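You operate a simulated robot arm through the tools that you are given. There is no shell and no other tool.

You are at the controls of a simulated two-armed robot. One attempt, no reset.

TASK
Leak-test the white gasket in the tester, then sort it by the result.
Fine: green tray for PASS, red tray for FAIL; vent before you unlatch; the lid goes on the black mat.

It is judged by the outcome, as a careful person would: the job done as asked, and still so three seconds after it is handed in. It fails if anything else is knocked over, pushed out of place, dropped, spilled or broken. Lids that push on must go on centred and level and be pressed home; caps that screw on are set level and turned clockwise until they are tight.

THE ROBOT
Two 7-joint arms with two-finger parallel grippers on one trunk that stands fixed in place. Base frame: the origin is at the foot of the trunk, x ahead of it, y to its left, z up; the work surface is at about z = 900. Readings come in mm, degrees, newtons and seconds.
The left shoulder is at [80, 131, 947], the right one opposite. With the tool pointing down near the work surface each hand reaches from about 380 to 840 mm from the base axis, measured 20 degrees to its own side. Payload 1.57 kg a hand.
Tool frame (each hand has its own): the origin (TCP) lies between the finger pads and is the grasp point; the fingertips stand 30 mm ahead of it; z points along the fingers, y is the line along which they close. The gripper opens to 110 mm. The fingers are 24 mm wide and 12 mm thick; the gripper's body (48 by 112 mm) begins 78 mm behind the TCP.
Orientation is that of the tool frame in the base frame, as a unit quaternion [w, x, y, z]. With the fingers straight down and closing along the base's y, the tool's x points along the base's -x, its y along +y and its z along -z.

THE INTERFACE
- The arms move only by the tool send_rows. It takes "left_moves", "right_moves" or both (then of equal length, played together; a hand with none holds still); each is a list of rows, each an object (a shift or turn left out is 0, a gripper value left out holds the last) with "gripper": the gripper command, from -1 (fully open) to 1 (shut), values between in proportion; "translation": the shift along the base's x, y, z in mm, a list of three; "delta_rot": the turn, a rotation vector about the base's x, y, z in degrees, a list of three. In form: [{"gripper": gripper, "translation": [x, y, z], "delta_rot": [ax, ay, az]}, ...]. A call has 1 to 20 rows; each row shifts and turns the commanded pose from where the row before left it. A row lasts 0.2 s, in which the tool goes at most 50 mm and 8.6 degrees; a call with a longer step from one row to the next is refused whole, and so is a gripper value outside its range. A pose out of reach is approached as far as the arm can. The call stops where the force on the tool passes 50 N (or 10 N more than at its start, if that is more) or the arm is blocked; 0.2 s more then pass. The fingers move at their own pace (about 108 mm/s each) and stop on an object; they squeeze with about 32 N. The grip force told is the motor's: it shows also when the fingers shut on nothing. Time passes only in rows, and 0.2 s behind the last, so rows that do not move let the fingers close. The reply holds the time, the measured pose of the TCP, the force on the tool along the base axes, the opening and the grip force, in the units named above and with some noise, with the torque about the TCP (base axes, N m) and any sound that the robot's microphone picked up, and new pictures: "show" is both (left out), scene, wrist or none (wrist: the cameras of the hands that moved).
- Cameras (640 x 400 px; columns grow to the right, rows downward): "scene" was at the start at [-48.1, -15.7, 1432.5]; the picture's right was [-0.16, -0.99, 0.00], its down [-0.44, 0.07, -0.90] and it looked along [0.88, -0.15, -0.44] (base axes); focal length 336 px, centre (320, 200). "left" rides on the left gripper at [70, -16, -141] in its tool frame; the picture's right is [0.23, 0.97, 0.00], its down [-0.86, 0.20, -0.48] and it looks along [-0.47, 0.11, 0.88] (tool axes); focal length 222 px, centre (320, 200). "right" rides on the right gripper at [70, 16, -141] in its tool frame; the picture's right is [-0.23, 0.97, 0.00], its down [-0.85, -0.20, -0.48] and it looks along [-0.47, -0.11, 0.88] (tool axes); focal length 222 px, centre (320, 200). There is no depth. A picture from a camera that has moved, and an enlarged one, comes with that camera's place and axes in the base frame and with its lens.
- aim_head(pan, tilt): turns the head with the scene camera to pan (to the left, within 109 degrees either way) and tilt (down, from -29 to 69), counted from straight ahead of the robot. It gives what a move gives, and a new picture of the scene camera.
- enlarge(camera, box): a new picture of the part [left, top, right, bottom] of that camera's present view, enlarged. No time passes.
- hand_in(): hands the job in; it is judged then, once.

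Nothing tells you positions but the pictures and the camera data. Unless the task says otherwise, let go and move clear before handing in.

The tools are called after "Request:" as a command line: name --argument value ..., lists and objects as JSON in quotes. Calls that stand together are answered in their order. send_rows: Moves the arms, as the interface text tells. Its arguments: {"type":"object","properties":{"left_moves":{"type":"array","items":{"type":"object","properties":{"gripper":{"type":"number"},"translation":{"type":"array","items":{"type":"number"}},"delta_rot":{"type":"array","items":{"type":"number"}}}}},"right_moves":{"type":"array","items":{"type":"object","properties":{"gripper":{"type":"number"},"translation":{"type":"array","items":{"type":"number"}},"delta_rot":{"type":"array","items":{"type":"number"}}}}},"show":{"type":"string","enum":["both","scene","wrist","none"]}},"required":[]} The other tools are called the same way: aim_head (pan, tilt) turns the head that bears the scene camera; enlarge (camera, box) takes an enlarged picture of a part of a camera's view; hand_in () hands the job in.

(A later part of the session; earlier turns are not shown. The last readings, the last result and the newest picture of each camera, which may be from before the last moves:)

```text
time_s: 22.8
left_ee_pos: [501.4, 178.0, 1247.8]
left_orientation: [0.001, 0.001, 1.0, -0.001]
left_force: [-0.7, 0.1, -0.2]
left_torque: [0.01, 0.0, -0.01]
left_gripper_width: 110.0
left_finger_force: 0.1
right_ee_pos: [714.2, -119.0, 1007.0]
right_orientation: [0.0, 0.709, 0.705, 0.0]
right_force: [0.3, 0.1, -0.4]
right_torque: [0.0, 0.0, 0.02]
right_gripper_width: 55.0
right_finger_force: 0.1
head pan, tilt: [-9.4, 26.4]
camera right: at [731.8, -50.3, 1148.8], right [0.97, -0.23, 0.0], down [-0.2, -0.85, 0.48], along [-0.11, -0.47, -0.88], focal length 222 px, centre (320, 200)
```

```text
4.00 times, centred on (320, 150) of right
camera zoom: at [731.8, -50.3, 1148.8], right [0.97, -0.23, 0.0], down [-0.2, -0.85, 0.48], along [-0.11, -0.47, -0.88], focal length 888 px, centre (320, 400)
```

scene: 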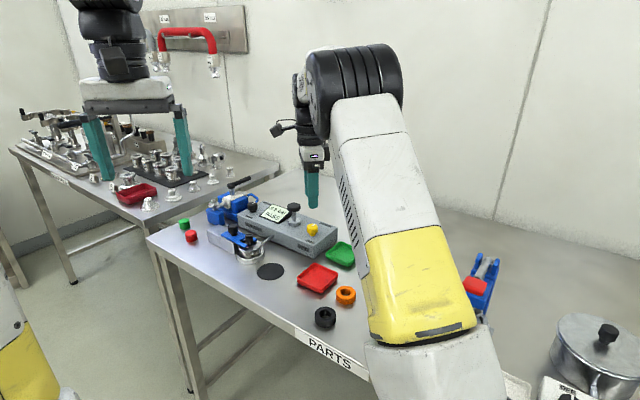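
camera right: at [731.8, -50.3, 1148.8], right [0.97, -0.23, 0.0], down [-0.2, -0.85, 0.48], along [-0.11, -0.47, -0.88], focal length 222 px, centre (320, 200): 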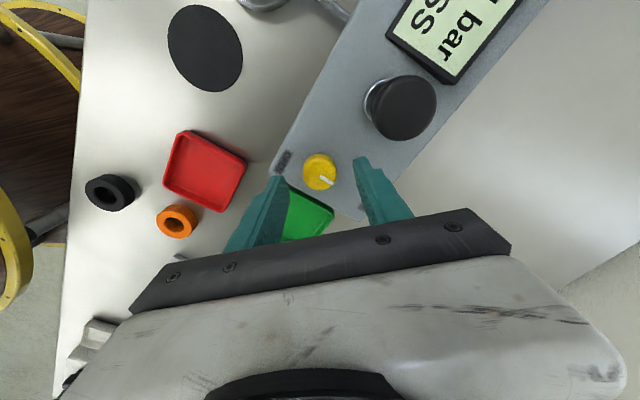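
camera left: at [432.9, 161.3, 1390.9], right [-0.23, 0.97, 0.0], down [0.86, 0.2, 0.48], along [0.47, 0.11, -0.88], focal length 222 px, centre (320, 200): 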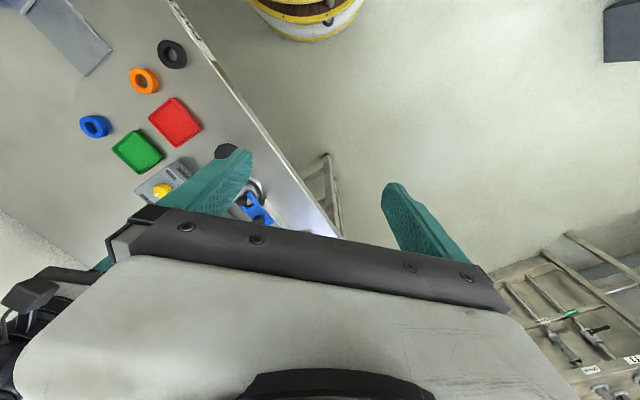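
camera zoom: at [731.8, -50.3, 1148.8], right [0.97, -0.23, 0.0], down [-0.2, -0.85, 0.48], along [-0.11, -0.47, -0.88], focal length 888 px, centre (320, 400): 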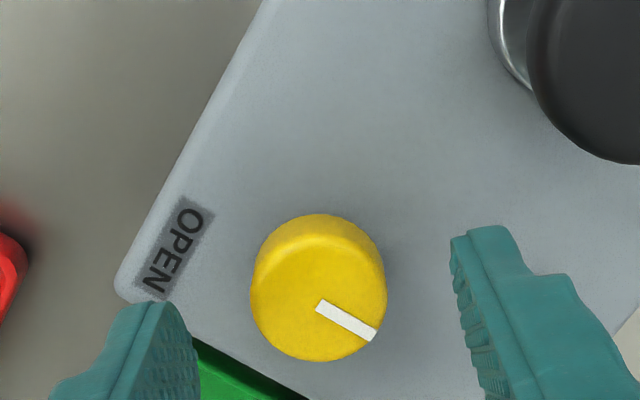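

The knob is well centred between the fingers. I'll descend 21 mm and close on it.

Request:
send_rows --right_moves '[{"gripper": 0, "translation": [0, 0, -8]}, {"translation": [0, 0, -7]}, {"translation": [0, 0, -6]}, {"gripper": 1}, {}, {}]' --show "wrist"

Request:
enlarge --camera "scene" --box '[272, 180, 352, 240]'

Request:
enlarge --camera "right" --box '[240, 100, 400, 200]'

```text
time_s: 24.2
left_ee_pos: [502.1, 176.3, 1249.7]
left_orientation: [-0.001, 0.001, 1.0, 0.0]
left_force: [-0.1, -0.5, -0.3]
left_torque: [-0.04, 0.02, 0.02]
left_gripper_width: 109.8
left_finger_force: 0.2
right_ee_pos: [714.4, -119.8, 986.9]
right_orientation: [0.001, 0.708, 0.706, 0.0]
right_force: [1.4, -0.6, -1.0]
right_torque: [-0.09, -0.24, 0.01]
right_gripper_width: 28.9
right_finger_force: 38.8
head pan, tilt: [-9.4, 26.4]
camera right: at [731.1, -50.9, 1128.1], right [0.97, -0.23, 0.0], down [-0.2, -0.85, 0.48], along [-0.11, -0.47, -0.88], focal length 222 px, centre (320, 200)
```

right: 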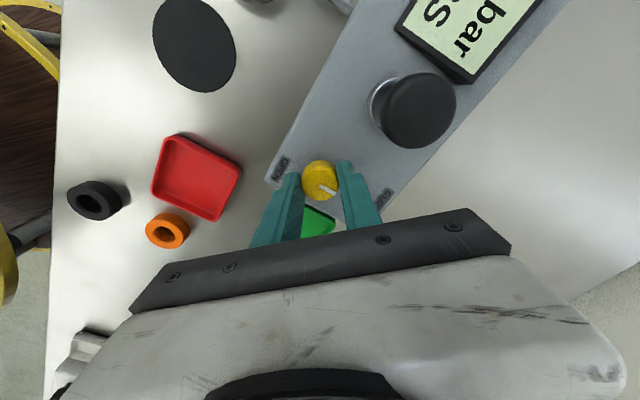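

```text
6.67 times, centred on (312, 210) of scene
camera zoom: at [-47.9, -15.6, 1432.5], right [-0.16, -0.99, 0.0], down [-0.44, 0.07, -0.9], along [0.88, -0.15, -0.45], focal length 2244 px, centre (373, 133)
```

zoom: 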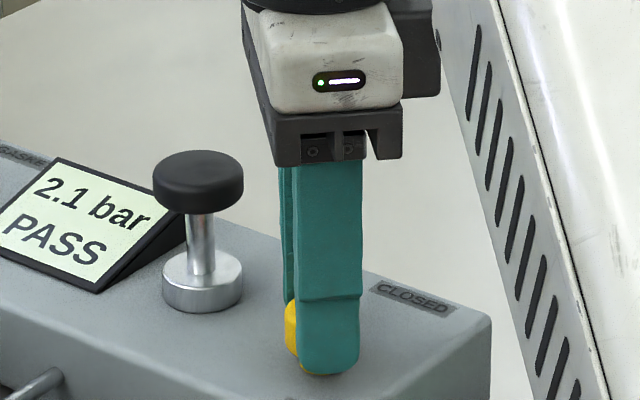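

```text
4.00 times, centred on (320, 150) of right
camera zoom: at [731.1, -50.9, 1128.1], right [0.97, -0.23, 0.0], down [-0.2, -0.85, 0.48], along [-0.11, -0.47, -0.88], focal length 888 px, centre (320, 400)
```

zoom: 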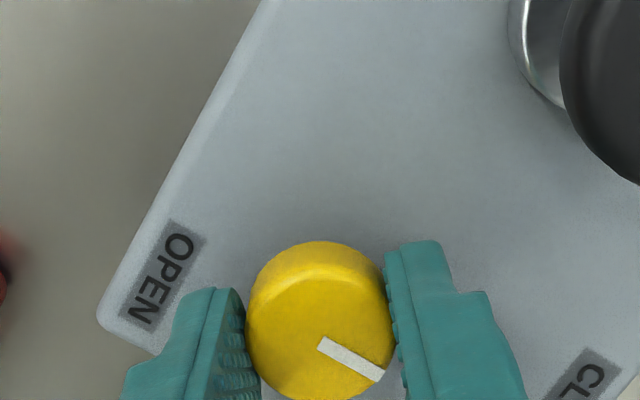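

The knob is held (28.9 mm). I'll try a small counter-clockwise turn first and check the torque and pointer.

Request:
send_rows --right_moves '[{"gripper": 1, "delta_rot": [0, 0, 6]}, {"delta_rot": [0, 0, 6]}]' --show "none"

Request:
enlarge --camera "right" --box '[240, 100, 400, 200]'

```text
time_s: 24.8
left_ee_pos: [502.1, 176.7, 1249.0]
left_orientation: [0.0, -0.001, 1.0, -0.001]
left_force: [-0.8, 0.4, 0.6]
left_torque: [-0.02, 0.03, 0.0]
left_gripper_width: 110.0
left_finger_force: 0.1
right_ee_pos: [713.5, -119.0, 985.8]
right_orientation: [0.0, 0.63, 0.776, -0.001]
right_force: [-3.7, -0.1, 2.2]
right_torque: [-0.02, -0.14, -0.6]
right_gripper_width: 29.8
right_finger_force: 39.3
head pan, tilt: [-9.4, 26.4]
```

```text
4.00 times, centred on (320, 150) of right
camera zoom: at [716.3, -48.8, 1128.1], right [1.0, -0.02, 0.0], down [-0.02, -0.88, 0.48], along [-0.01, -0.48, -0.88], focal length 888 px, centre (320, 400)
```

zoom: 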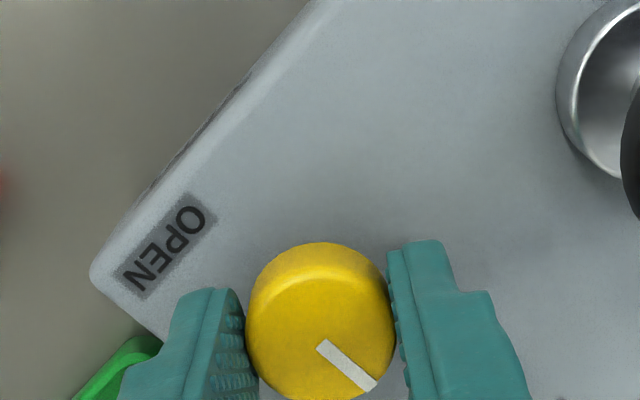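

Counter-clockwise resists (the knob slipped in the grip and the pointer stayed), so I'll reverse and test clockwise.

Request:
send_rows --right_moves '[{"gripper": 1, "delta_rot": [0, 0, -6]}, {"delta_rot": [0, 0, -6]}, {"delta_rot": [0, 0, -7]}, {"delta_rot": [0, 0, -7]}, {}]' --show "none"

Request:
enlarge --camera "right" --box '[240, 100, 400, 200]'

```text
time_s: 26.0
left_ee_pos: [501.6, 176.7, 1249.8]
left_orientation: [0.0, 0.0, 1.0, 0.0]
left_force: [0.3, 1.1, -0.3]
left_torque: [-0.02, -0.01, 0.02]
left_gripper_width: 109.9
left_finger_force: 0.1
right_ee_pos: [714.6, -119.6, 985.5]
right_orientation: [0.0, 0.789, 0.614, 0.0]
right_force: [-10.9, 3.7, 3.5]
right_torque: [0.29, -0.05, -0.03]
right_gripper_width: 29.6
right_finger_force: 39.1
head pan, tilt: [-9.4, 26.4]
```

```text
4.00 times, centred on (320, 150) of right
camera zoom: at [748.0, -56.9, 1128.1], right [0.89, -0.46, 0.0], down [-0.4, -0.78, 0.48], along [-0.22, -0.43, -0.88], focal length 888 px, centre (320, 400)
```

zoom: 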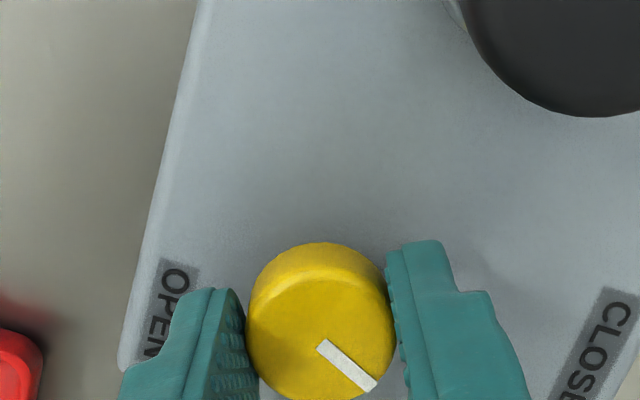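

Clockwise turns freely with the knob following. I'll keep turning clockwise.

Request:
send_rows --right_moves '[{"gripper": 1, "delta_rot": [0, 0, -8]}, {"delta_rot": [0, 0, -8]}, {"delta_rot": [0, 0, -8]}, {"delta_rot": [0, 0, -8]}, {"delta_rot": [0, 0, -8]}, {}]' --show "scene"

Request:
enlarge --camera "right" --box '[240, 100, 400, 200]'

Request:
enlarge --camera "scene" --box '[240, 170, 352, 240]'

```text
time_s: 27.4
left_ee_pos: [500.7, 176.1, 1248.6]
left_orientation: [0.0, 0.0, 1.0, 0.0]
left_force: [-0.4, 0.0, -0.3]
left_torque: [0.03, -0.03, -0.02]
left_gripper_width: 110.3
left_finger_force: 0.0
right_ee_pos: [714.8, -120.2, 985.6]
right_orientation: [0.0, 0.952, 0.306, -0.001]
right_force: [-14.5, 7.0, 0.2]
right_torque: [0.51, 0.52, -0.01]
right_gripper_width: 29.5
right_finger_force: 39.0
head pan, tilt: [-9.4, 26.4]
```

scene: 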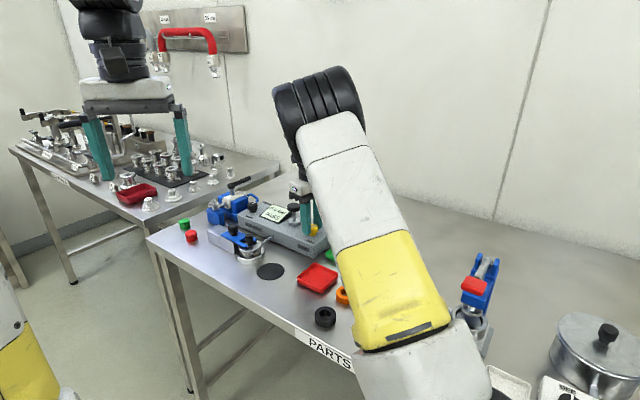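

```text
4.00 times, centred on (320, 150) of right
camera zoom: at [781.7, -93.0, 1128.0], right [0.38, -0.92, 0.0], down [-0.81, -0.34, 0.48], along [-0.44, -0.18, -0.88], focal length 888 px, centre (320, 400)
```

zoom: 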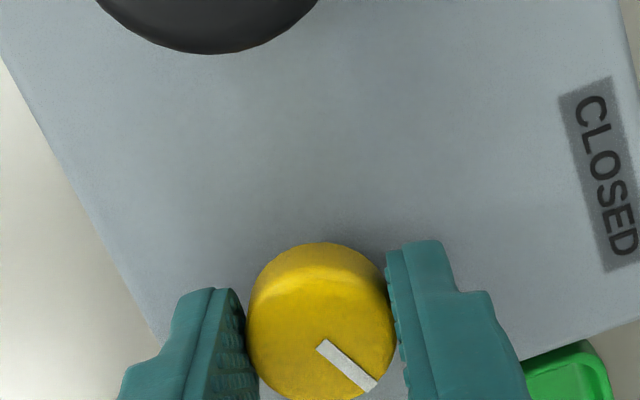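

```text
5.71 times, centred on (296, 205) of scene
camera zoom: at [-48.8, -15.3, 1432.5], right [-0.16, -0.99, 0.0], down [-0.44, 0.07, -0.9], along [0.88, -0.15, -0.44], focal length 1923 px, centre (457, 171)
```

zoom: 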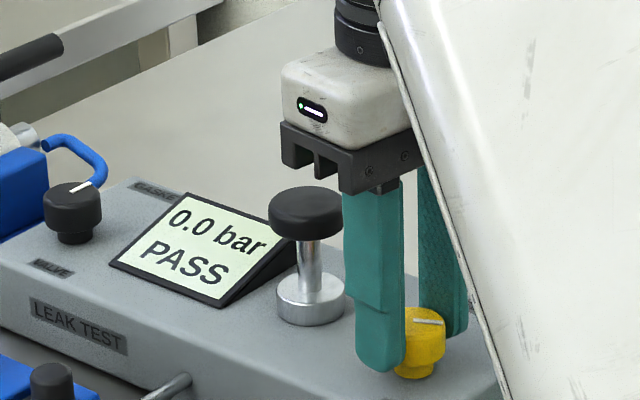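

The display now reads 0.0 bar with PASS retained, so it is vented. The pointer is only partway, so I'll keep turning toward OPEN in small amounts, watching for a stop.

Request:
send_rows --right_moves '[{"gripper": 1, "delta_rot": [0, 0, -7]}, {"delta_rot": [0, 0, -7]}, {"delta_rot": [0, 0, -7]}, {}]' --show "none"

Request:
enlarge --camera "right" --box '[240, 100, 400, 200]'

```text
time_s: 28.4
left_ee_pos: [502.1, 177.5, 1247.1]
left_orientation: [0.0, 0.0, 1.0, 0.0]
left_force: [0.1, 0.6, 0.2]
left_torque: [0.02, -0.02, 0.02]
left_gripper_width: 109.9
left_finger_force: 0.1
right_ee_pos: [715.3, -120.5, 987.0]
right_orientation: [0.0, 0.992, 0.129, 0.001]
right_force: [-6.7, 7.8, -6.1]
right_torque: [0.39, 0.6, -0.01]
right_gripper_width: 29.7
right_finger_force: 39.7
head pan, tilt: [-9.4, 26.4]
```

```text
4.00 times, centred on (320, 150) of right
camera zoom: at [787.0, -118.9, 1128.1], right [0.03, -1.0, 0.0], down [-0.88, -0.02, 0.48], along [-0.48, -0.01, -0.88], focal length 888 px, centre (320, 400)
```

zoom: 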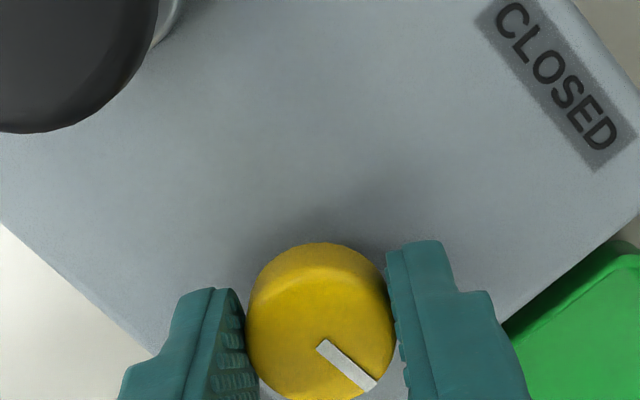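

Still turning freely, about 87° so far. I'll continue.

Request:
send_rows --right_moves '[{"gripper": 1, "delta_rot": [0, 0, -7]}, {"delta_rot": [0, 0, -7]}, {"delta_rot": [0, 0, -7]}, {}]' --show "scene"

Request:
enlarge --camera "right" --box '[240, 100, 400, 200]'

```text
time_s: 29.4
left_ee_pos: [501.5, 176.9, 1248.1]
left_orientation: [0.0, 0.0, 1.0, 0.0]
left_force: [0.0, -0.6, 0.9]
left_torque: [-0.07, -0.01, -0.02]
left_gripper_width: 110.0
left_finger_force: 0.1
right_ee_pos: [714.7, -120.1, 985.5]
right_orientation: [0.001, 0.998, -0.055, 0.0]
right_force: [-4.2, 1.9, -2.2]
right_torque: [0.29, 0.12, 0.0]
right_gripper_width: 29.5
right_finger_force: 38.6
head pan, tilt: [-9.4, 26.4]
```

scene: 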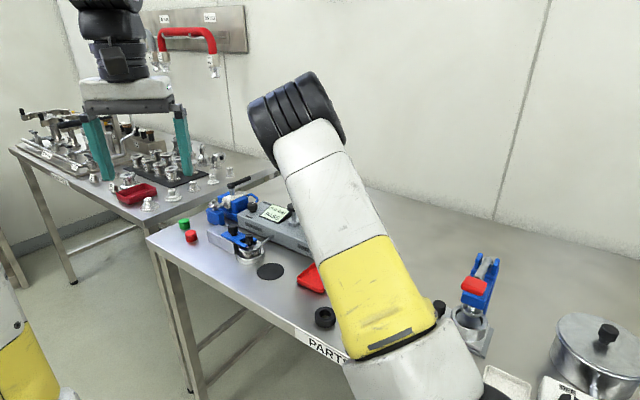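

```text
4.00 times, centred on (320, 150) of right
camera zoom: at [782.9, -144.9, 1128.2], right [-0.33, -0.94, 0.0], down [-0.83, 0.29, 0.48], along [-0.45, 0.16, -0.88], focal length 888 px, centre (320, 400)
```

zoom: 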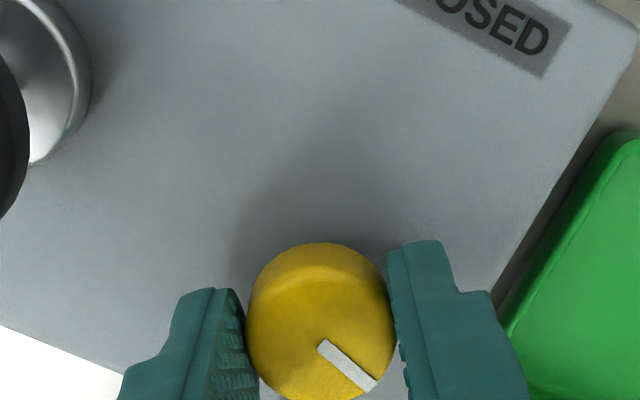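

At about 108°, still free. I'll try a few more degrees before considering a regrip.

Request:
send_rows --right_moves '[{"gripper": 1, "delta_rot": [0, 0, -7]}, {"delta_rot": [0, 0, -7]}, {"delta_rot": [0, 0, -7]}, {}]' --show "scene"

Request:
enlarge --camera "right" --box '[240, 100, 400, 200]'

```text
time_s: 30.4
left_ee_pos: [502.9, 177.6, 1248.4]
left_orientation: [0.0, 0.0, 1.0, -0.001]
left_force: [-0.8, 0.3, -0.2]
left_torque: [0.03, 0.03, -0.01]
left_gripper_width: 110.0
left_finger_force: 0.0
right_ee_pos: [715.1, -120.4, 985.3]
right_orientation: [-0.001, 0.972, -0.234, -0.002]
right_force: [-0.2, 1.4, -0.4]
right_torque: [0.92, 0.42, -0.01]
right_gripper_width: 29.5
right_finger_force: 39.2
head pan, tilt: [-9.4, 26.4]
```

scene: 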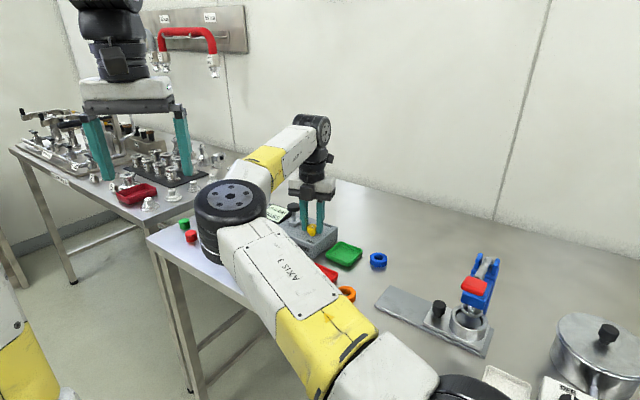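

```text
4.00 times, centred on (320, 150) of right
camera zoom: at [770.2, -167.8, 1127.1], right [-0.65, -0.76, 0.0], down [-0.67, 0.57, 0.48], along [-0.37, 0.31, -0.88], focal length 888 px, centre (320, 400)
```

zoom: 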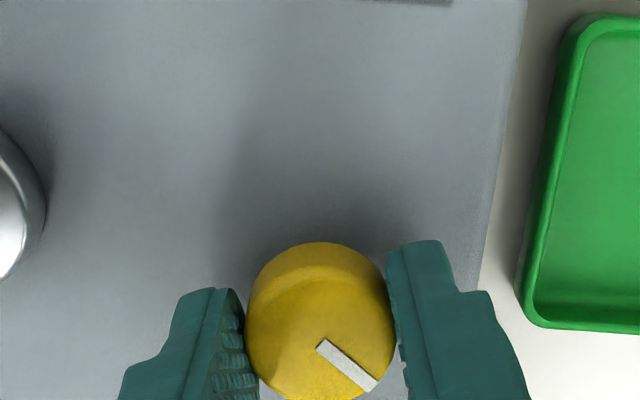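

The knob is at about 129° and still free, but the right elbow has swung low near the left side, so I won't wind further. I'll let go, lift straight up and unwind slowly.

Request:
send_rows --right_moves '[{"gripper": 0}, {}, {"translation": [0, 0, 10]}, {"translation": [0, 0, 20]}, {"translation": [0, 0, 20]}, {"translation": [0, 0, 20]}, {}]' --show "both"

```text
time_s: 32.0
left_ee_pos: [501.4, 177.5, 1249.1]
left_orientation: [0.0, 0.0, 1.0, 0.001]
left_force: [0.4, 0.3, 0.3]
left_torque: [-0.02, 0.0, -0.01]
left_gripper_width: 109.8
left_finger_force: 0.0
right_ee_pos: [714.5, -119.7, 1014.5]
right_orientation: [0.0, 0.973, -0.233, -0.002]
right_force: [-0.9, 1.1, 0.3]
right_torque: [0.03, -0.01, 0.02]
right_gripper_width: 54.9
right_finger_force: 0.1
right hand out of reach, approached as far as the arm can: row 4, 5, 6
head pan, tilt: [-9.4, 26.4]
camera right: at [770.2, -166.7, 1157.1], right [-0.64, -0.77, 0.0], down [-0.67, 0.57, 0.48], along [-0.37, 0.31, -0.88], focal length 222 px, centre (320, 200)
```

scene: 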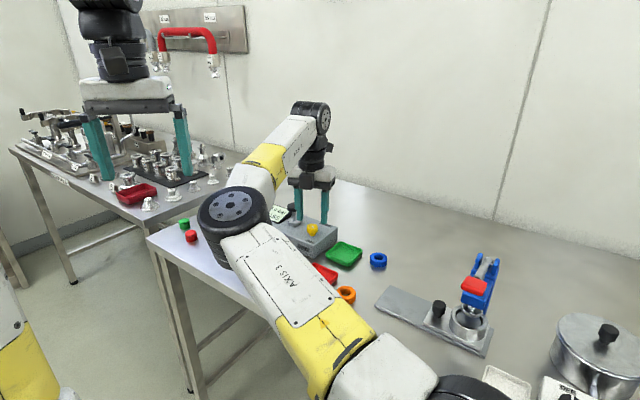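
right: 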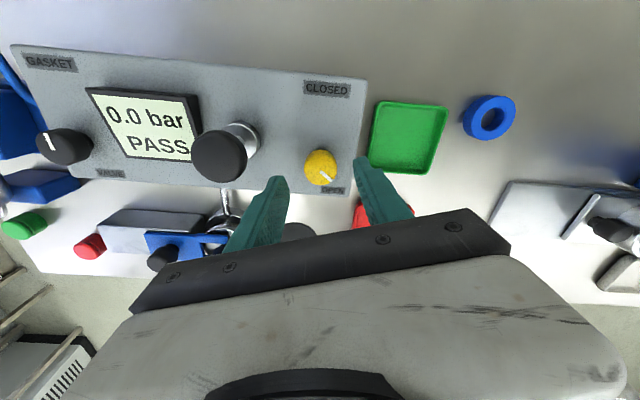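

The right arm is near its reach limit in this pose but clear of the knob. I'll unwind the wrist slowly (counter-clockwise) back to the comfortable configuration.

Request:
send_rows --right_moves '[{"gripper": 0, "delta_rot": [0, 0, 3]}, {"delta_rot": [0, 0, 3]}, {"delta_rot": [0, 0, 3]}, {"delta_rot": [0, 0, 3]}, {"delta_rot": [0, 0, 3]}, {"delta_rot": [0, 0, 3]}]' --show "scene"

```text
time_s: 33.4
left_ee_pos: [503.4, 177.9, 1248.6]
left_orientation: [0.0, 0.001, 1.0, 0.0]
left_force: [0.5, 0.8, -0.3]
left_torque: [0.0, 0.03, -0.04]
left_gripper_width: 109.9
left_finger_force: 0.2
right_ee_pos: [713.0, -119.7, 1016.0]
right_orientation: [-0.001, 0.997, -0.079, -0.001]
right_force: [1.2, 0.7, 1.0]
right_torque: [-0.02, -0.03, -0.01]
right_gripper_width: 55.0
right_finger_force: 0.2
head pan, tilt: [-9.4, 26.4]
```

scene: 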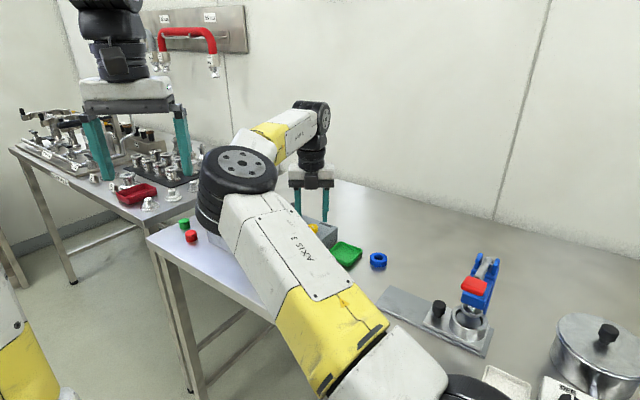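

The elbow is rising again as it unwinds. I'll continue unwinding.

Request:
send_rows --right_moves '[{"gripper": 0, "delta_rot": [0, 0, 4]}, {"delta_rot": [0, 0, 4]}, {"delta_rot": [0, 0, 5]}, {"delta_rot": [0, 0, 5]}, {"delta_rot": [0, 0, 6]}, {"delta_rot": [0, 0, 6]}, {"delta_rot": [0, 0, 8]}, {"delta_rot": [0, 0, 8]}, {}]' --show "scene"

```text
time_s: 35.4
left_ee_pos: [501.5, 176.9, 1249.6]
left_orientation: [0.0, 0.0, 1.0, 0.0]
left_force: [0.6, 0.7, 0.3]
left_torque: [0.02, 0.0, 0.0]
left_gripper_width: 109.7
left_finger_force: 0.0
right_ee_pos: [714.2, -118.4, 1015.7]
right_orientation: [0.0, 0.948, 0.317, 0.0]
right_force: [1.1, -0.3, 0.2]
right_torque: [0.0, -0.02, -0.02]
right_gripper_width: 54.7
right_finger_force: 0.1
head pan, tilt: [-9.4, 26.4]
```

scene: 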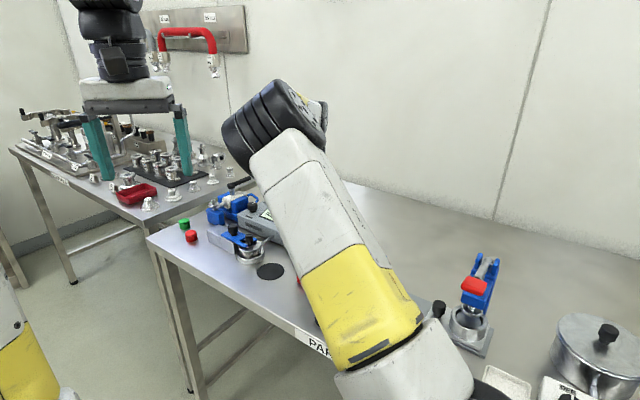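

Continuing to unwind to about -70° yaw, where I can regrip for the last part of the turn.

Request:
send_rows --right_moves '[{"gripper": 0, "delta_rot": [0, 0, 8]}, {"delta_rot": [0, 0, 8]}, {"delta_rot": [0, 0, 8]}, {"delta_rot": [0, 0, 8]}, {"delta_rot": [0, 0, 8]}, {"delta_rot": [0, 0, 8]}, {"delta_rot": [0, 0, 8]}, {"delta_rot": [0, 0, 8]}, {"delta_rot": [0, 0, 8]}, {}]' --show "both"

Request:
enlarge --camera "right" --box '[240, 100, 400, 200]'

```text
time_s: 37.6
left_ee_pos: [501.7, 176.3, 1249.2]
left_orientation: [0.001, 0.0, 1.0, -0.001]
left_force: [0.7, 0.3, 0.6]
left_torque: [0.01, -0.03, -0.01]
left_gripper_width: 110.2
left_finger_force: 0.1
right_ee_pos: [713.9, -118.8, 1017.3]
right_orientation: [0.0, 0.582, 0.813, 0.0]
right_force: [-0.8, -0.1, 0.6]
right_torque: [-0.05, -0.01, -0.01]
right_gripper_width: 55.0
right_finger_force: 0.1
head pan, tilt: [-9.4, 26.4]
camera right: at [706.6, -48.8, 1158.5], right [0.99, 0.1, 0.0], down [0.09, -0.87, 0.48], along [0.05, -0.48, -0.88], focal length 222 px, centre (320, 200)
```

scene: 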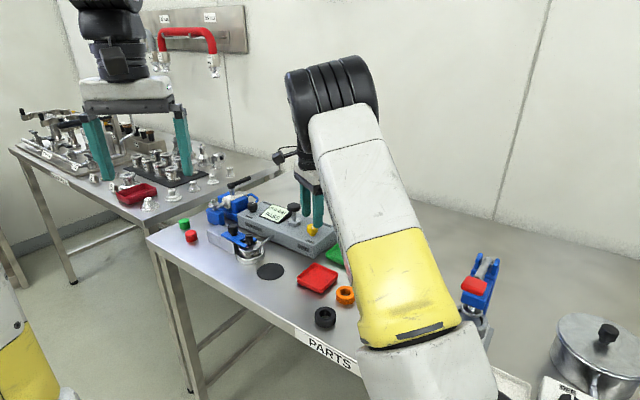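
right: 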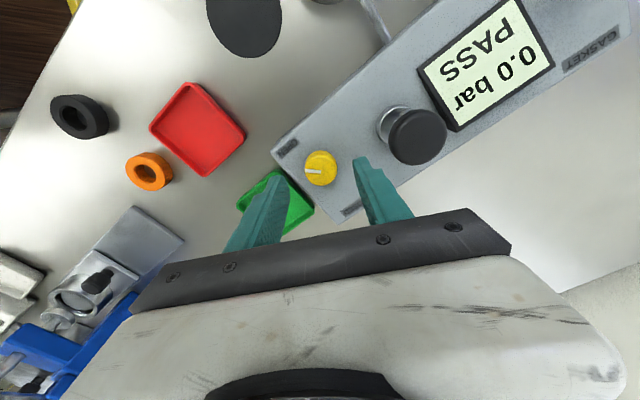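

```text
4.00 times, centred on (320, 150) of right
camera zoom: at [706.6, -48.8, 1158.5], right [0.99, 0.1, 0.0], down [0.09, -0.87, 0.48], along [0.05, -0.48, -0.88], focal length 888 px, centre (320, 400)
```

zoom: 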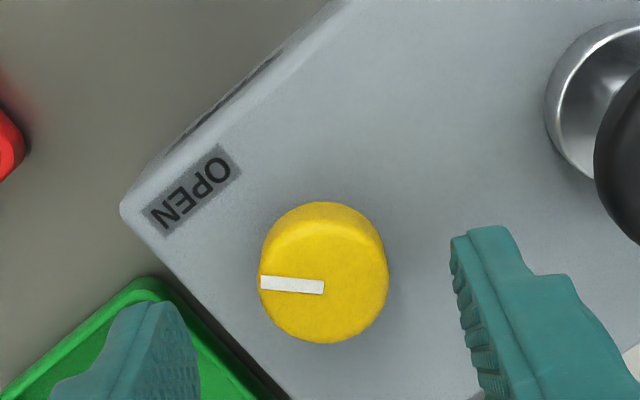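

The pointer is about 50° short of OPEN and the knob is centred between the fingers. I'll go down, regrip, and finish the turn.

Request:
send_rows --right_moves '[{"gripper": 0, "translation": [0, 0, -12]}, {"translation": [0, 0, -12]}, {"translation": [0, 0, -7]}, {"gripper": 1}, {}, {}, {"delta_rot": [0, 0, -8]}, {"delta_rot": [0, 0, -8]}, {"delta_rot": [0, 0, -8]}, {"delta_rot": [0, 0, -8]}, {"delta_rot": [0, 0, -8]}, {}]' --show "scene"

Request:
enlarge --camera "right" --box '[240, 100, 400, 200]'

```text
time_s: 40.2
left_ee_pos: [501.7, 177.9, 1248.6]
left_orientation: [0.0, 0.0, 1.0, 0.0]
left_force: [0.9, -0.1, -0.5]
left_torque: [0.0, 0.02, -0.01]
left_gripper_width: 110.2
left_finger_force: 0.1
right_ee_pos: [714.3, -119.6, 986.6]
right_orientation: [0.001, 0.825, 0.565, 0.001]
right_force: [16.3, -0.1, 8.6]
right_torque: [-0.23, 0.05, 0.68]
right_gripper_width: 29.2
right_finger_force: 39.0
head pan, tilt: [-9.4, 26.4]
```

scene: 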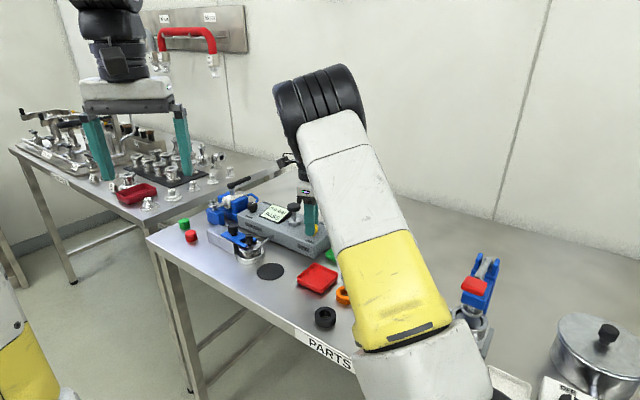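

```text
4.00 times, centred on (320, 150) of right
camera zoom: at [755.2, -60.7, 1128.5], right [0.82, -0.57, 0.0], down [-0.5, -0.72, 0.48], along [-0.27, -0.4, -0.88], focal length 888 px, centre (320, 400)
```

zoom: 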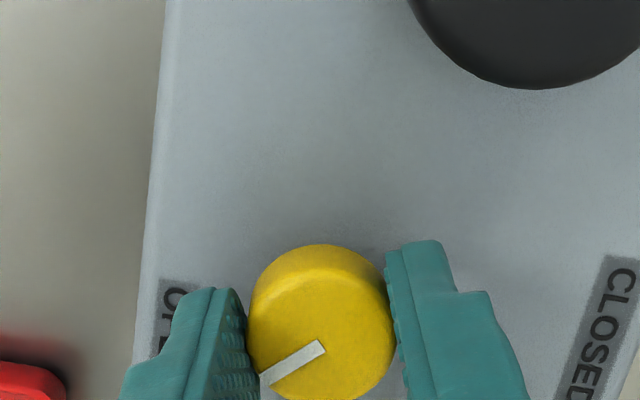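

The torque rose to the slip limit, so the vent knob has reached its open stop. I'll ease off, let go and retreat the right hand up and away to its own side.

Request:
send_rows --right_moves '[{"gripper": 1, "delta_rot": [0, 0, 2]}, {"gripper": 0}, {}, {"translation": [0, 0, 15]}, {"translation": [0, 0, 20]}, {"translation": [0, 0, 25]}, {}]' --show "none"

Request:
enlarge --camera "right" --box '[240, 80, 400, 180]'

Request:
enlarge --camera "scene" --box '[200, 180, 344, 270]'

```text
time_s: 41.8
left_ee_pos: [500.2, 178.7, 1249.0]
left_orientation: [0.0, 0.0, 1.0, -0.001]
left_force: [-0.9, -0.3, 0.1]
left_torque: [-0.03, -0.02, -0.03]
left_gripper_width: 110.2
left_finger_force: 0.0
right_ee_pos: [712.6, -117.0, 1045.5]
right_orientation: [0.001, 0.815, 0.58, -0.001]
right_force: [-0.9, 0.0, -0.9]
right_torque: [0.01, 0.0, -0.01]
right_gripper_width: 55.2
right_finger_force: 0.1
head pan, tilt: [-9.4, 26.4]
```

```text
4.00 times, centred on (320, 130) of right
camera zoom: at [751.5, -58.2, 1187.2], right [0.85, -0.53, 0.0], down [-0.47, -0.74, 0.48], along [-0.26, -0.41, -0.88], focal length 888 px, centre (320, 480)
```

zoom: 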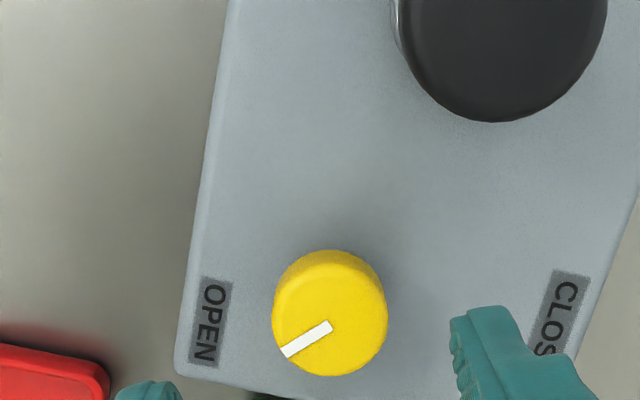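

```text
4.44 times, centred on (272, 225) of scene
camera zoom: at [-48.0, -15.6, 1432.5], right [-0.16, -0.99, 0.0], down [-0.44, 0.07, -0.9], along [0.88, -0.15, -0.45], focal length 1496 px, centre (533, 89)
```

zoom: 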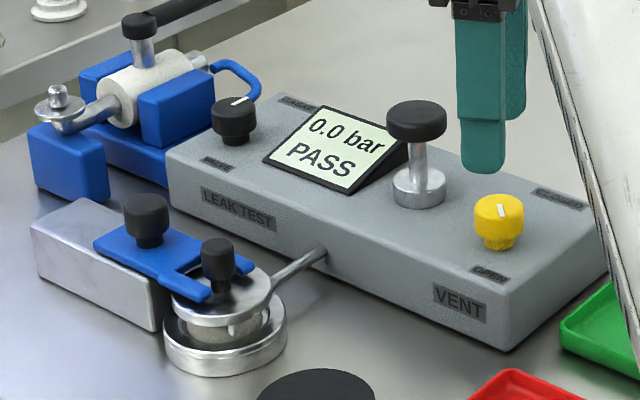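

The vent pointer is at its stop beside OPEN and the gauge reads 0.0 bar. Now the right hand retreats up and back to its own side, unwinding.

Request:
send_rows --right_moves '[{"gripper": 0, "translation": [0, 0, 30]}, {"translation": [0, 0, 30]}, {"translation": [0, 0, 30]}, {"translation": [0, 0, 30]}, {"translation": [-16, -11, 5], "delta_rot": [0, 0, 7.8]}, {"translation": [-16, -11, 5], "delta_rot": [0, 0, 7.8]}, {"translation": [-16, -11, 5], "delta_rot": [0, 0, 7.8]}, {"translation": [-16, -11, 5], "delta_rot": [0, 0, 7.8]}, {"translation": [-16, -11, 5], "delta_rot": [0, 0, 7.8]}, {"translation": [-16, -11, 5], "delta_rot": [0, 0, 7.8]}, {"translation": [-16, -11, 5], "delta_rot": [0, 0, 7.8]}, {"translation": [-16, -11, 5], "delta_rot": [0, 0, 7.8]}, {"translation": [-16, -11, 5], "delta_rot": [0, 0, 7.8]}, {"translation": [-16, -11, 5], "delta_rot": [0, 0, 7.8]}, {"translation": [-16, -11, 5], "delta_rot": [0, 0, 7.8]}, {"translation": [-16, -11, 5], "delta_rot": [0, 0, 7.8]}, {"translation": [-16, -11, 5], "delta_rot": [0, 0, 7.8]}, {"translation": [-16, -11, 5], "delta_rot": [0, 0, 7.8]}, {}]' --show "both"

```text
time_s: 45.8
left_ee_pos: [502.1, 176.3, 1248.2]
left_orientation: [0.0, 0.0, 1.0, 0.0]
left_force: [-0.4, -0.4, -0.6]
left_torque: [0.01, 0.02, 0.02]
left_gripper_width: 109.8
left_finger_force: 0.2
right_ee_pos: [490.4, -274.1, 1235.0]
right_orientation: [0.0, -0.001, 1.0, 0.0]
right_force: [0.0, 0.0, -0.2]
right_torque: [0.03, -0.02, -0.01]
right_gripper_width: 55.0
right_finger_force: 0.1
head pan, tilt: [-9.4, 26.4]
camera right: at [421.1, -257.6, 1377.5], right [0.23, 0.97, 0.0], down [0.86, -0.2, 0.48], along [0.47, -0.11, -0.88], focal length 222 px, centre (320, 200)
```

scene: 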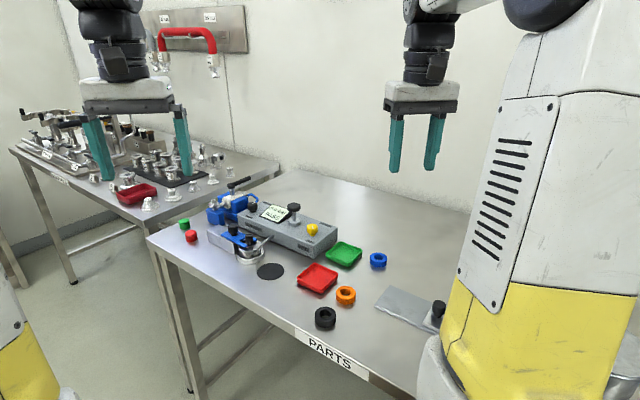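
right: 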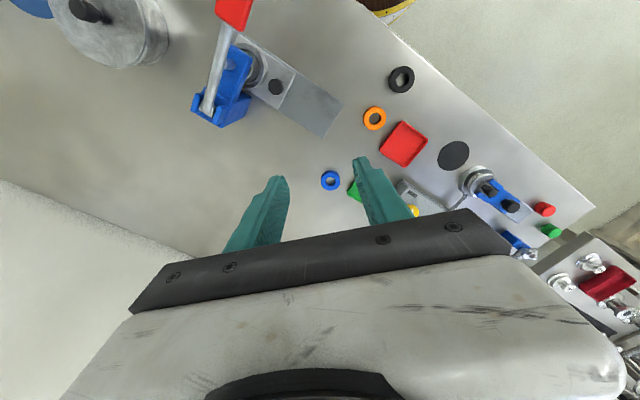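

The scene is undisturbed and the right hand is clear. Now the left hand goes over the latch knob near (740, 86), turned so the fingers close along the slide direction.

Request:
send_rows --left_moves '[{"gripper": 0.1, "translation": [30, -11.3, -20], "delta_rot": [0, 0, -5.5]}, {"translation": [30, -11.3, -20], "delta_rot": [0, 0, -5.5]}, {"translation": [30, -11.3, -20], "delta_rot": [0, 0, -5.5]}, {"translation": [30, -11.3, -20], "delta_rot": [0, 0, -5.5]}, {"translation": [30, -11.3, -20], "delta_rot": [0, 0, -5.5]}, {"translation": [30, -11.3, -20], "delta_rot": [0, 0, -5.5]}, {"translation": [30, -11.3, -24], "delta_rot": [0, 0, -5.5]}, {"translation": [28, -11.3, -24], "delta_rot": [0, 0, -5.5]}, {}]' --show "both"

Request:
enlarge --camera "left" --box '[240, 100, 400, 200]'

Request:
enlarge --camera "scene" --box '[190, 170, 302, 270]'

```text
time_s: 47.8
left_ee_pos: [739.1, 86.0, 1082.7]
left_orientation: [0.0, 0.375, 0.927, 0.001]
left_force: [-0.1, 0.0, 0.2]
left_torque: [0.01, -0.02, 0.0]
left_gripper_width: 49.6
left_finger_force: 0.1
right_ee_pos: [490.9, -272.6, 1235.2]
right_orientation: [0.0, 0.0, 1.0, 0.0]
right_force: [-0.1, 0.7, 0.2]
right_torque: [-0.02, -0.01, 0.01]
right_gripper_width: 55.2
right_finger_force: 0.0
head pan, tilt: [-9.4, 26.4]
camera left: at [679.0, 122.4, 1225.7], right [0.51, 0.86, 0.0], down [0.75, -0.45, 0.48], along [0.41, -0.25, -0.88], focal length 222 px, centre (320, 200)
```

scene: 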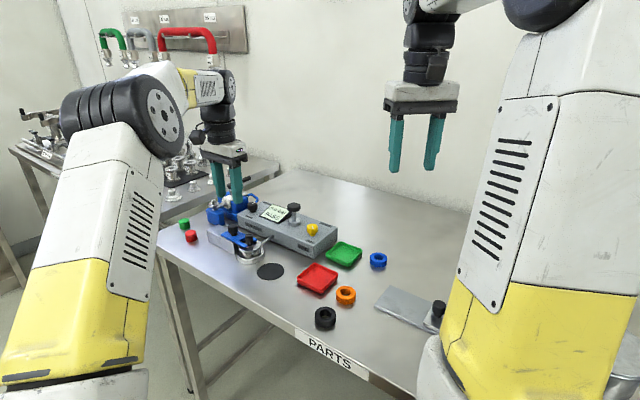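
left: 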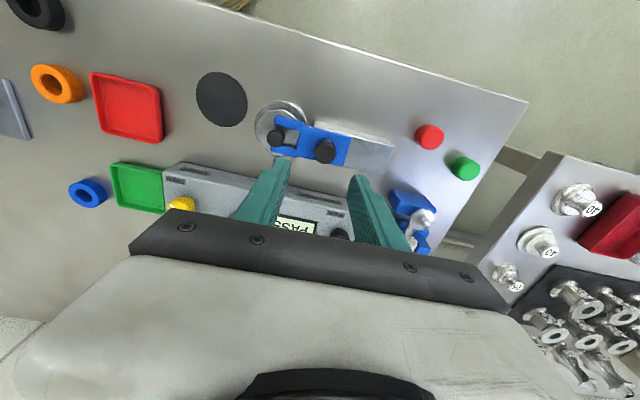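

```text
4.00 times, centred on (320, 150) of left
camera zoom: at [679.0, 122.4, 1225.7], right [0.51, 0.86, 0.0], down [0.75, -0.45, 0.48], along [0.41, -0.25, -0.88], focal length 888 px, centre (320, 400)
```

zoom: 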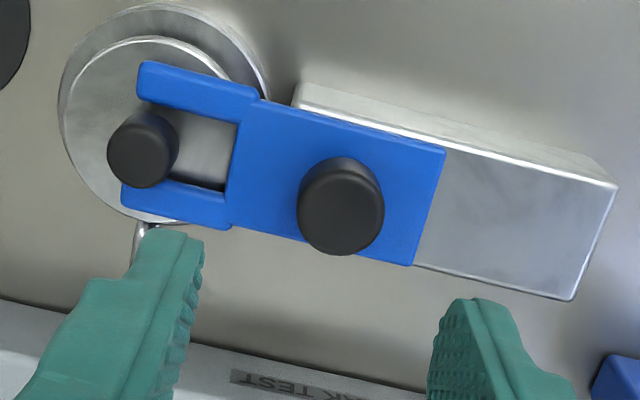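

```text
4.00 times, centred on (246, 220) of scene
camera zoom: at [-47.9, -15.7, 1432.5], right [-0.16, -0.99, 0.0], down [-0.44, 0.07, -0.9], along [0.88, -0.15, -0.45], focal length 1346 px, centre (616, 120)
```

zoom: 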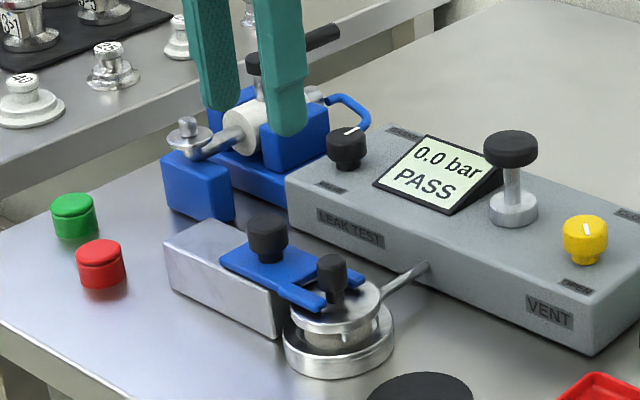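

The latch knob is a few millimetres along the slide direction from the gripper centre. I'll shift and descend partway, then check again.

Request:
send_rows --left_moves '[{"gripper": 0.1, "translation": [2.5, 4, -20]}, {"translation": [0, 0, -20]}, {"translation": [0, 0, -15]}, {}]' --show "none"

Request:
enlarge --camera "left" --box '[240, 100, 400, 200]'

Request:
enlarge --camera "scene" --box '[198, 180, 294, 260]'

```text
time_s: 48.8
left_ee_pos: [743.6, 89.6, 1027.3]
left_orientation: [0.0, 0.375, 0.927, -0.001]
left_force: [0.0, -0.1, 0.8]
left_torque: [0.0, -0.01, 0.02]
left_gripper_width: 49.3
left_finger_force: 0.1
right_ee_pos: [490.5, -272.4, 1235.6]
right_orientation: [0.0, 0.0, 1.0, 0.0]
right_force: [0.0, 0.2, 0.4]
right_torque: [0.0, -0.01, 0.03]
right_gripper_width: 54.9
right_finger_force: 0.1
head pan, tilt: [-9.4, 26.4]
```

```text
4.00 times, centred on (320, 150) of left
camera zoom: at [683.6, 126.1, 1168.8], right [0.51, 0.86, 0.0], down [0.75, -0.45, 0.48], along [0.41, -0.25, -0.88], focal length 888 px, centre (320, 400)
```

zoom: 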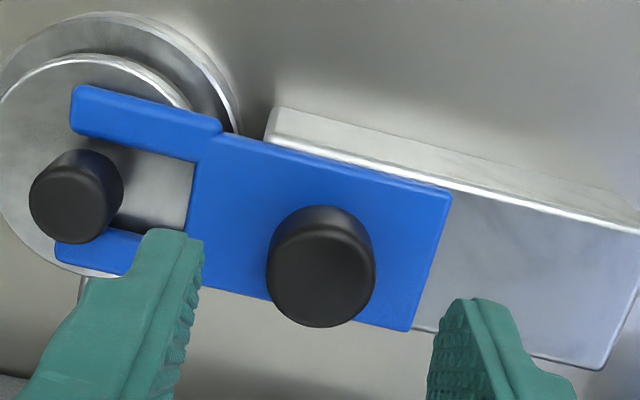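

```text
5.00 times, centred on (246, 220) of scene
camera zoom: at [-48.0, -15.7, 1432.5], right [-0.16, -0.99, 0.0], down [-0.44, 0.07, -0.9], along [0.88, -0.15, -0.45], focal length 1683 px, centre (690, 100)
```

zoom: 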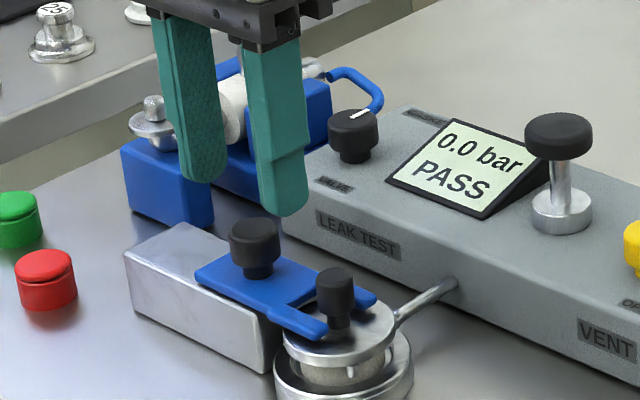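

The latch knob is now centred between the fingers. I'll descend to grip it, keeping the fingertips above the plate.

Request:
send_rows --left_moves '[{"gripper": 0.1, "translation": [0, 0, -12]}, {"translation": [0, 0, -12]}, {"translation": [0, 0, -11]}, {"gripper": 1}, {}, {}]' --show "none"

Request:
enlarge --camera "left" --box '[240, 100, 400, 200]'

Request:
enlarge --camera "scene" --box '[198, 180, 294, 260]'

```text
time_s: 50.2
left_ee_pos: [742.3, 88.5, 992.4]
left_orientation: [0.0, 0.374, 0.928, 0.0]
left_force: [9.8, 4.8, -0.9]
left_torque: [-0.22, -0.26, 0.1]
left_gripper_width: 25.0
left_finger_force: 36.5
right_ee_pos: [491.2, -272.8, 1235.7]
right_orientation: [0.001, 0.0, 1.0, 0.0]
right_force: [-0.3, -0.3, -0.4]
right_torque: [-0.01, -0.01, 0.04]
right_gripper_width: 55.2
right_finger_force: 0.1
head pan, tilt: [-9.4, 26.4]
```

```text
4.00 times, centred on (320, 150) of left
camera zoom: at [682.3, 127.3, 1134.4], right [0.51, 0.86, 0.0], down [0.75, -0.45, 0.48], along [0.41, -0.24, -0.88], focal length 888 px, centre (320, 400)
```

zoom: 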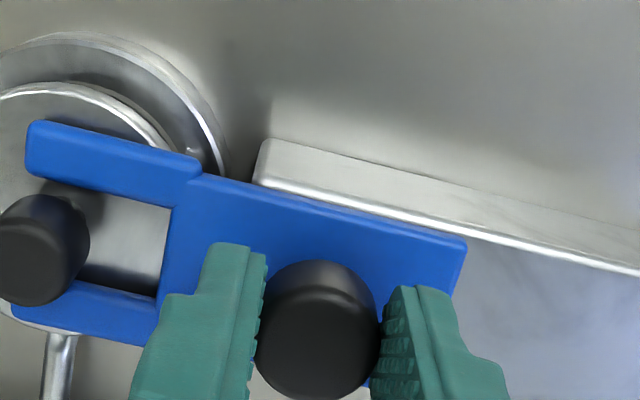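

```text
5.00 times, centred on (246, 220) of scene
camera zoom: at [-47.5, -15.4, 1432.5], right [-0.16, -0.99, 0.0], down [-0.44, 0.07, -0.9], along [0.88, -0.15, -0.45], focal length 1683 px, centre (690, 100)
```

zoom: 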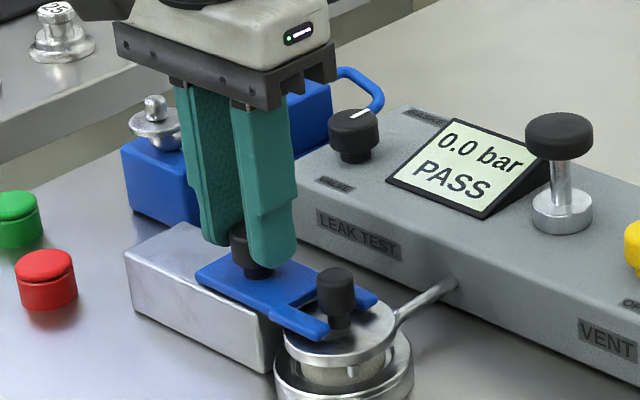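

The latch knob is gripped. I'll try pulling it gently along the block, away from the lid (direction about (0.70, 0.71)).

Request:
send_rows --left_moves '[{"gripper": 1, "translation": [2.8, 2.85, 0]}, {"translation": [2.8, 2.85, 0]}, {}]' --show "none"

Request:
enlarge --camera "left" --box '[240, 100, 400, 200]'

```text
time_s: 51.0
left_ee_pos: [747.1, 95.4, 991.8]
left_orientation: [-0.001, 0.375, 0.927, -0.001]
left_force: [-0.4, -1.8, -5.8]
left_torque: [0.25, 0.04, -0.04]
left_gripper_width: 25.0
left_finger_force: 36.2
right_ee_pos: [490.9, -274.0, 1235.6]
right_orientation: [0.0, -0.001, 1.0, -0.001]
right_force: [0.3, 0.3, 0.5]
right_torque: [0.0, 0.04, 0.0]
right_gripper_width: 55.0
right_finger_force: 0.0
head pan, tilt: [-9.4, 26.4]
```

```text
4.00 times, centred on (320, 150) of left
camera zoom: at [687.6, 132.3, 1134.6], right [0.51, 0.86, 0.0], down [0.75, -0.45, 0.48], along [0.41, -0.25, -0.88], focal length 888 px, centre (320, 400)
```

zoom: 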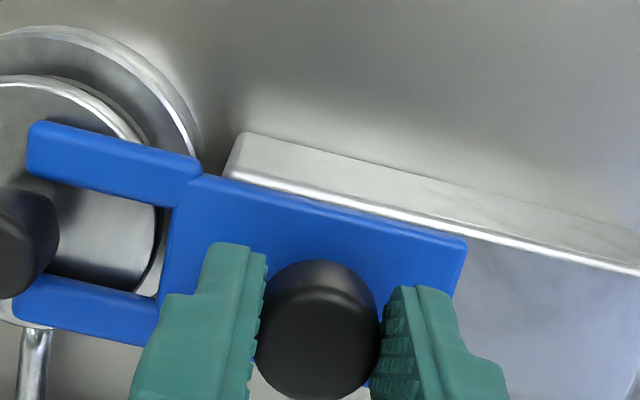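

It slides freely. I'll continue to pull it back in steps until the fork is clear of the lid.

Request:
send_rows --left_moves '[{"gripper": 1, "translation": [4.2, 4.3, 0]}, {"translation": [4.2, 4.3, 0]}, {"translation": [4.2, 4.3, 0]}, {"translation": [4.2, 4.3, 0]}, {}]' --show "none"

Request:
enlarge --camera "left" --box '[220, 90, 380, 190]'

Request:
enlarge --camera "scene" --box '[198, 180, 294, 260]'

```text
time_s: 52.2
left_ee_pos: [764.9, 113.4, 992.1]
left_orientation: [0.0, 0.374, 0.927, 0.0]
left_force: [4.1, -3.9, -12.2]
left_torque: [0.11, -0.15, -0.02]
left_gripper_width: 25.0
left_finger_force: 36.7
right_ee_pos: [491.8, -273.1, 1234.7]
right_orientation: [0.0, 0.0, 1.0, -0.001]
right_force: [-0.4, -0.9, -0.5]
right_torque: [0.01, 0.04, 0.01]
right_gripper_width: 55.0
right_finger_force: 0.1
head pan, tilt: [-9.4, 26.4]
```

```text
4.00 times, centred on (300, 140) of left
camera zoom: at [705.3, 150.3, 1134.6], right [0.51, 0.86, 0.0], down [0.75, -0.45, 0.48], along [0.41, -0.25, -0.88], focal length 888 px, centre (400, 440)
```

zoom: 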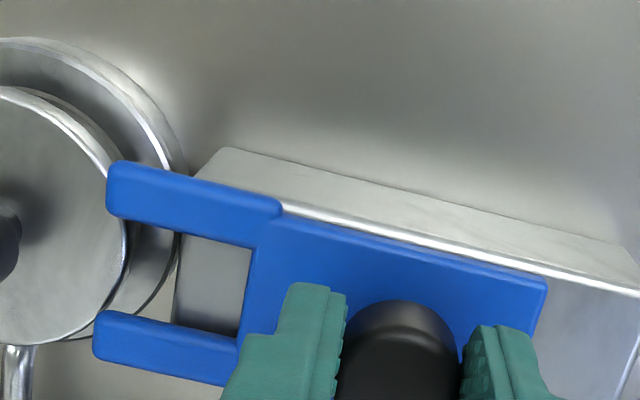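

```text
5.00 times, centred on (246, 220) of scene
camera zoom: at [-47.3, -15.8, 1432.5], right [-0.16, -0.99, 0.0], down [-0.44, 0.07, -0.9], along [0.88, -0.15, -0.45], focal length 1683 px, centre (690, 100)
```

zoom: 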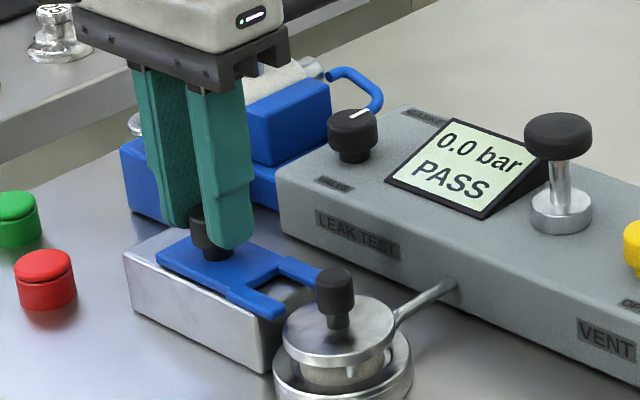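

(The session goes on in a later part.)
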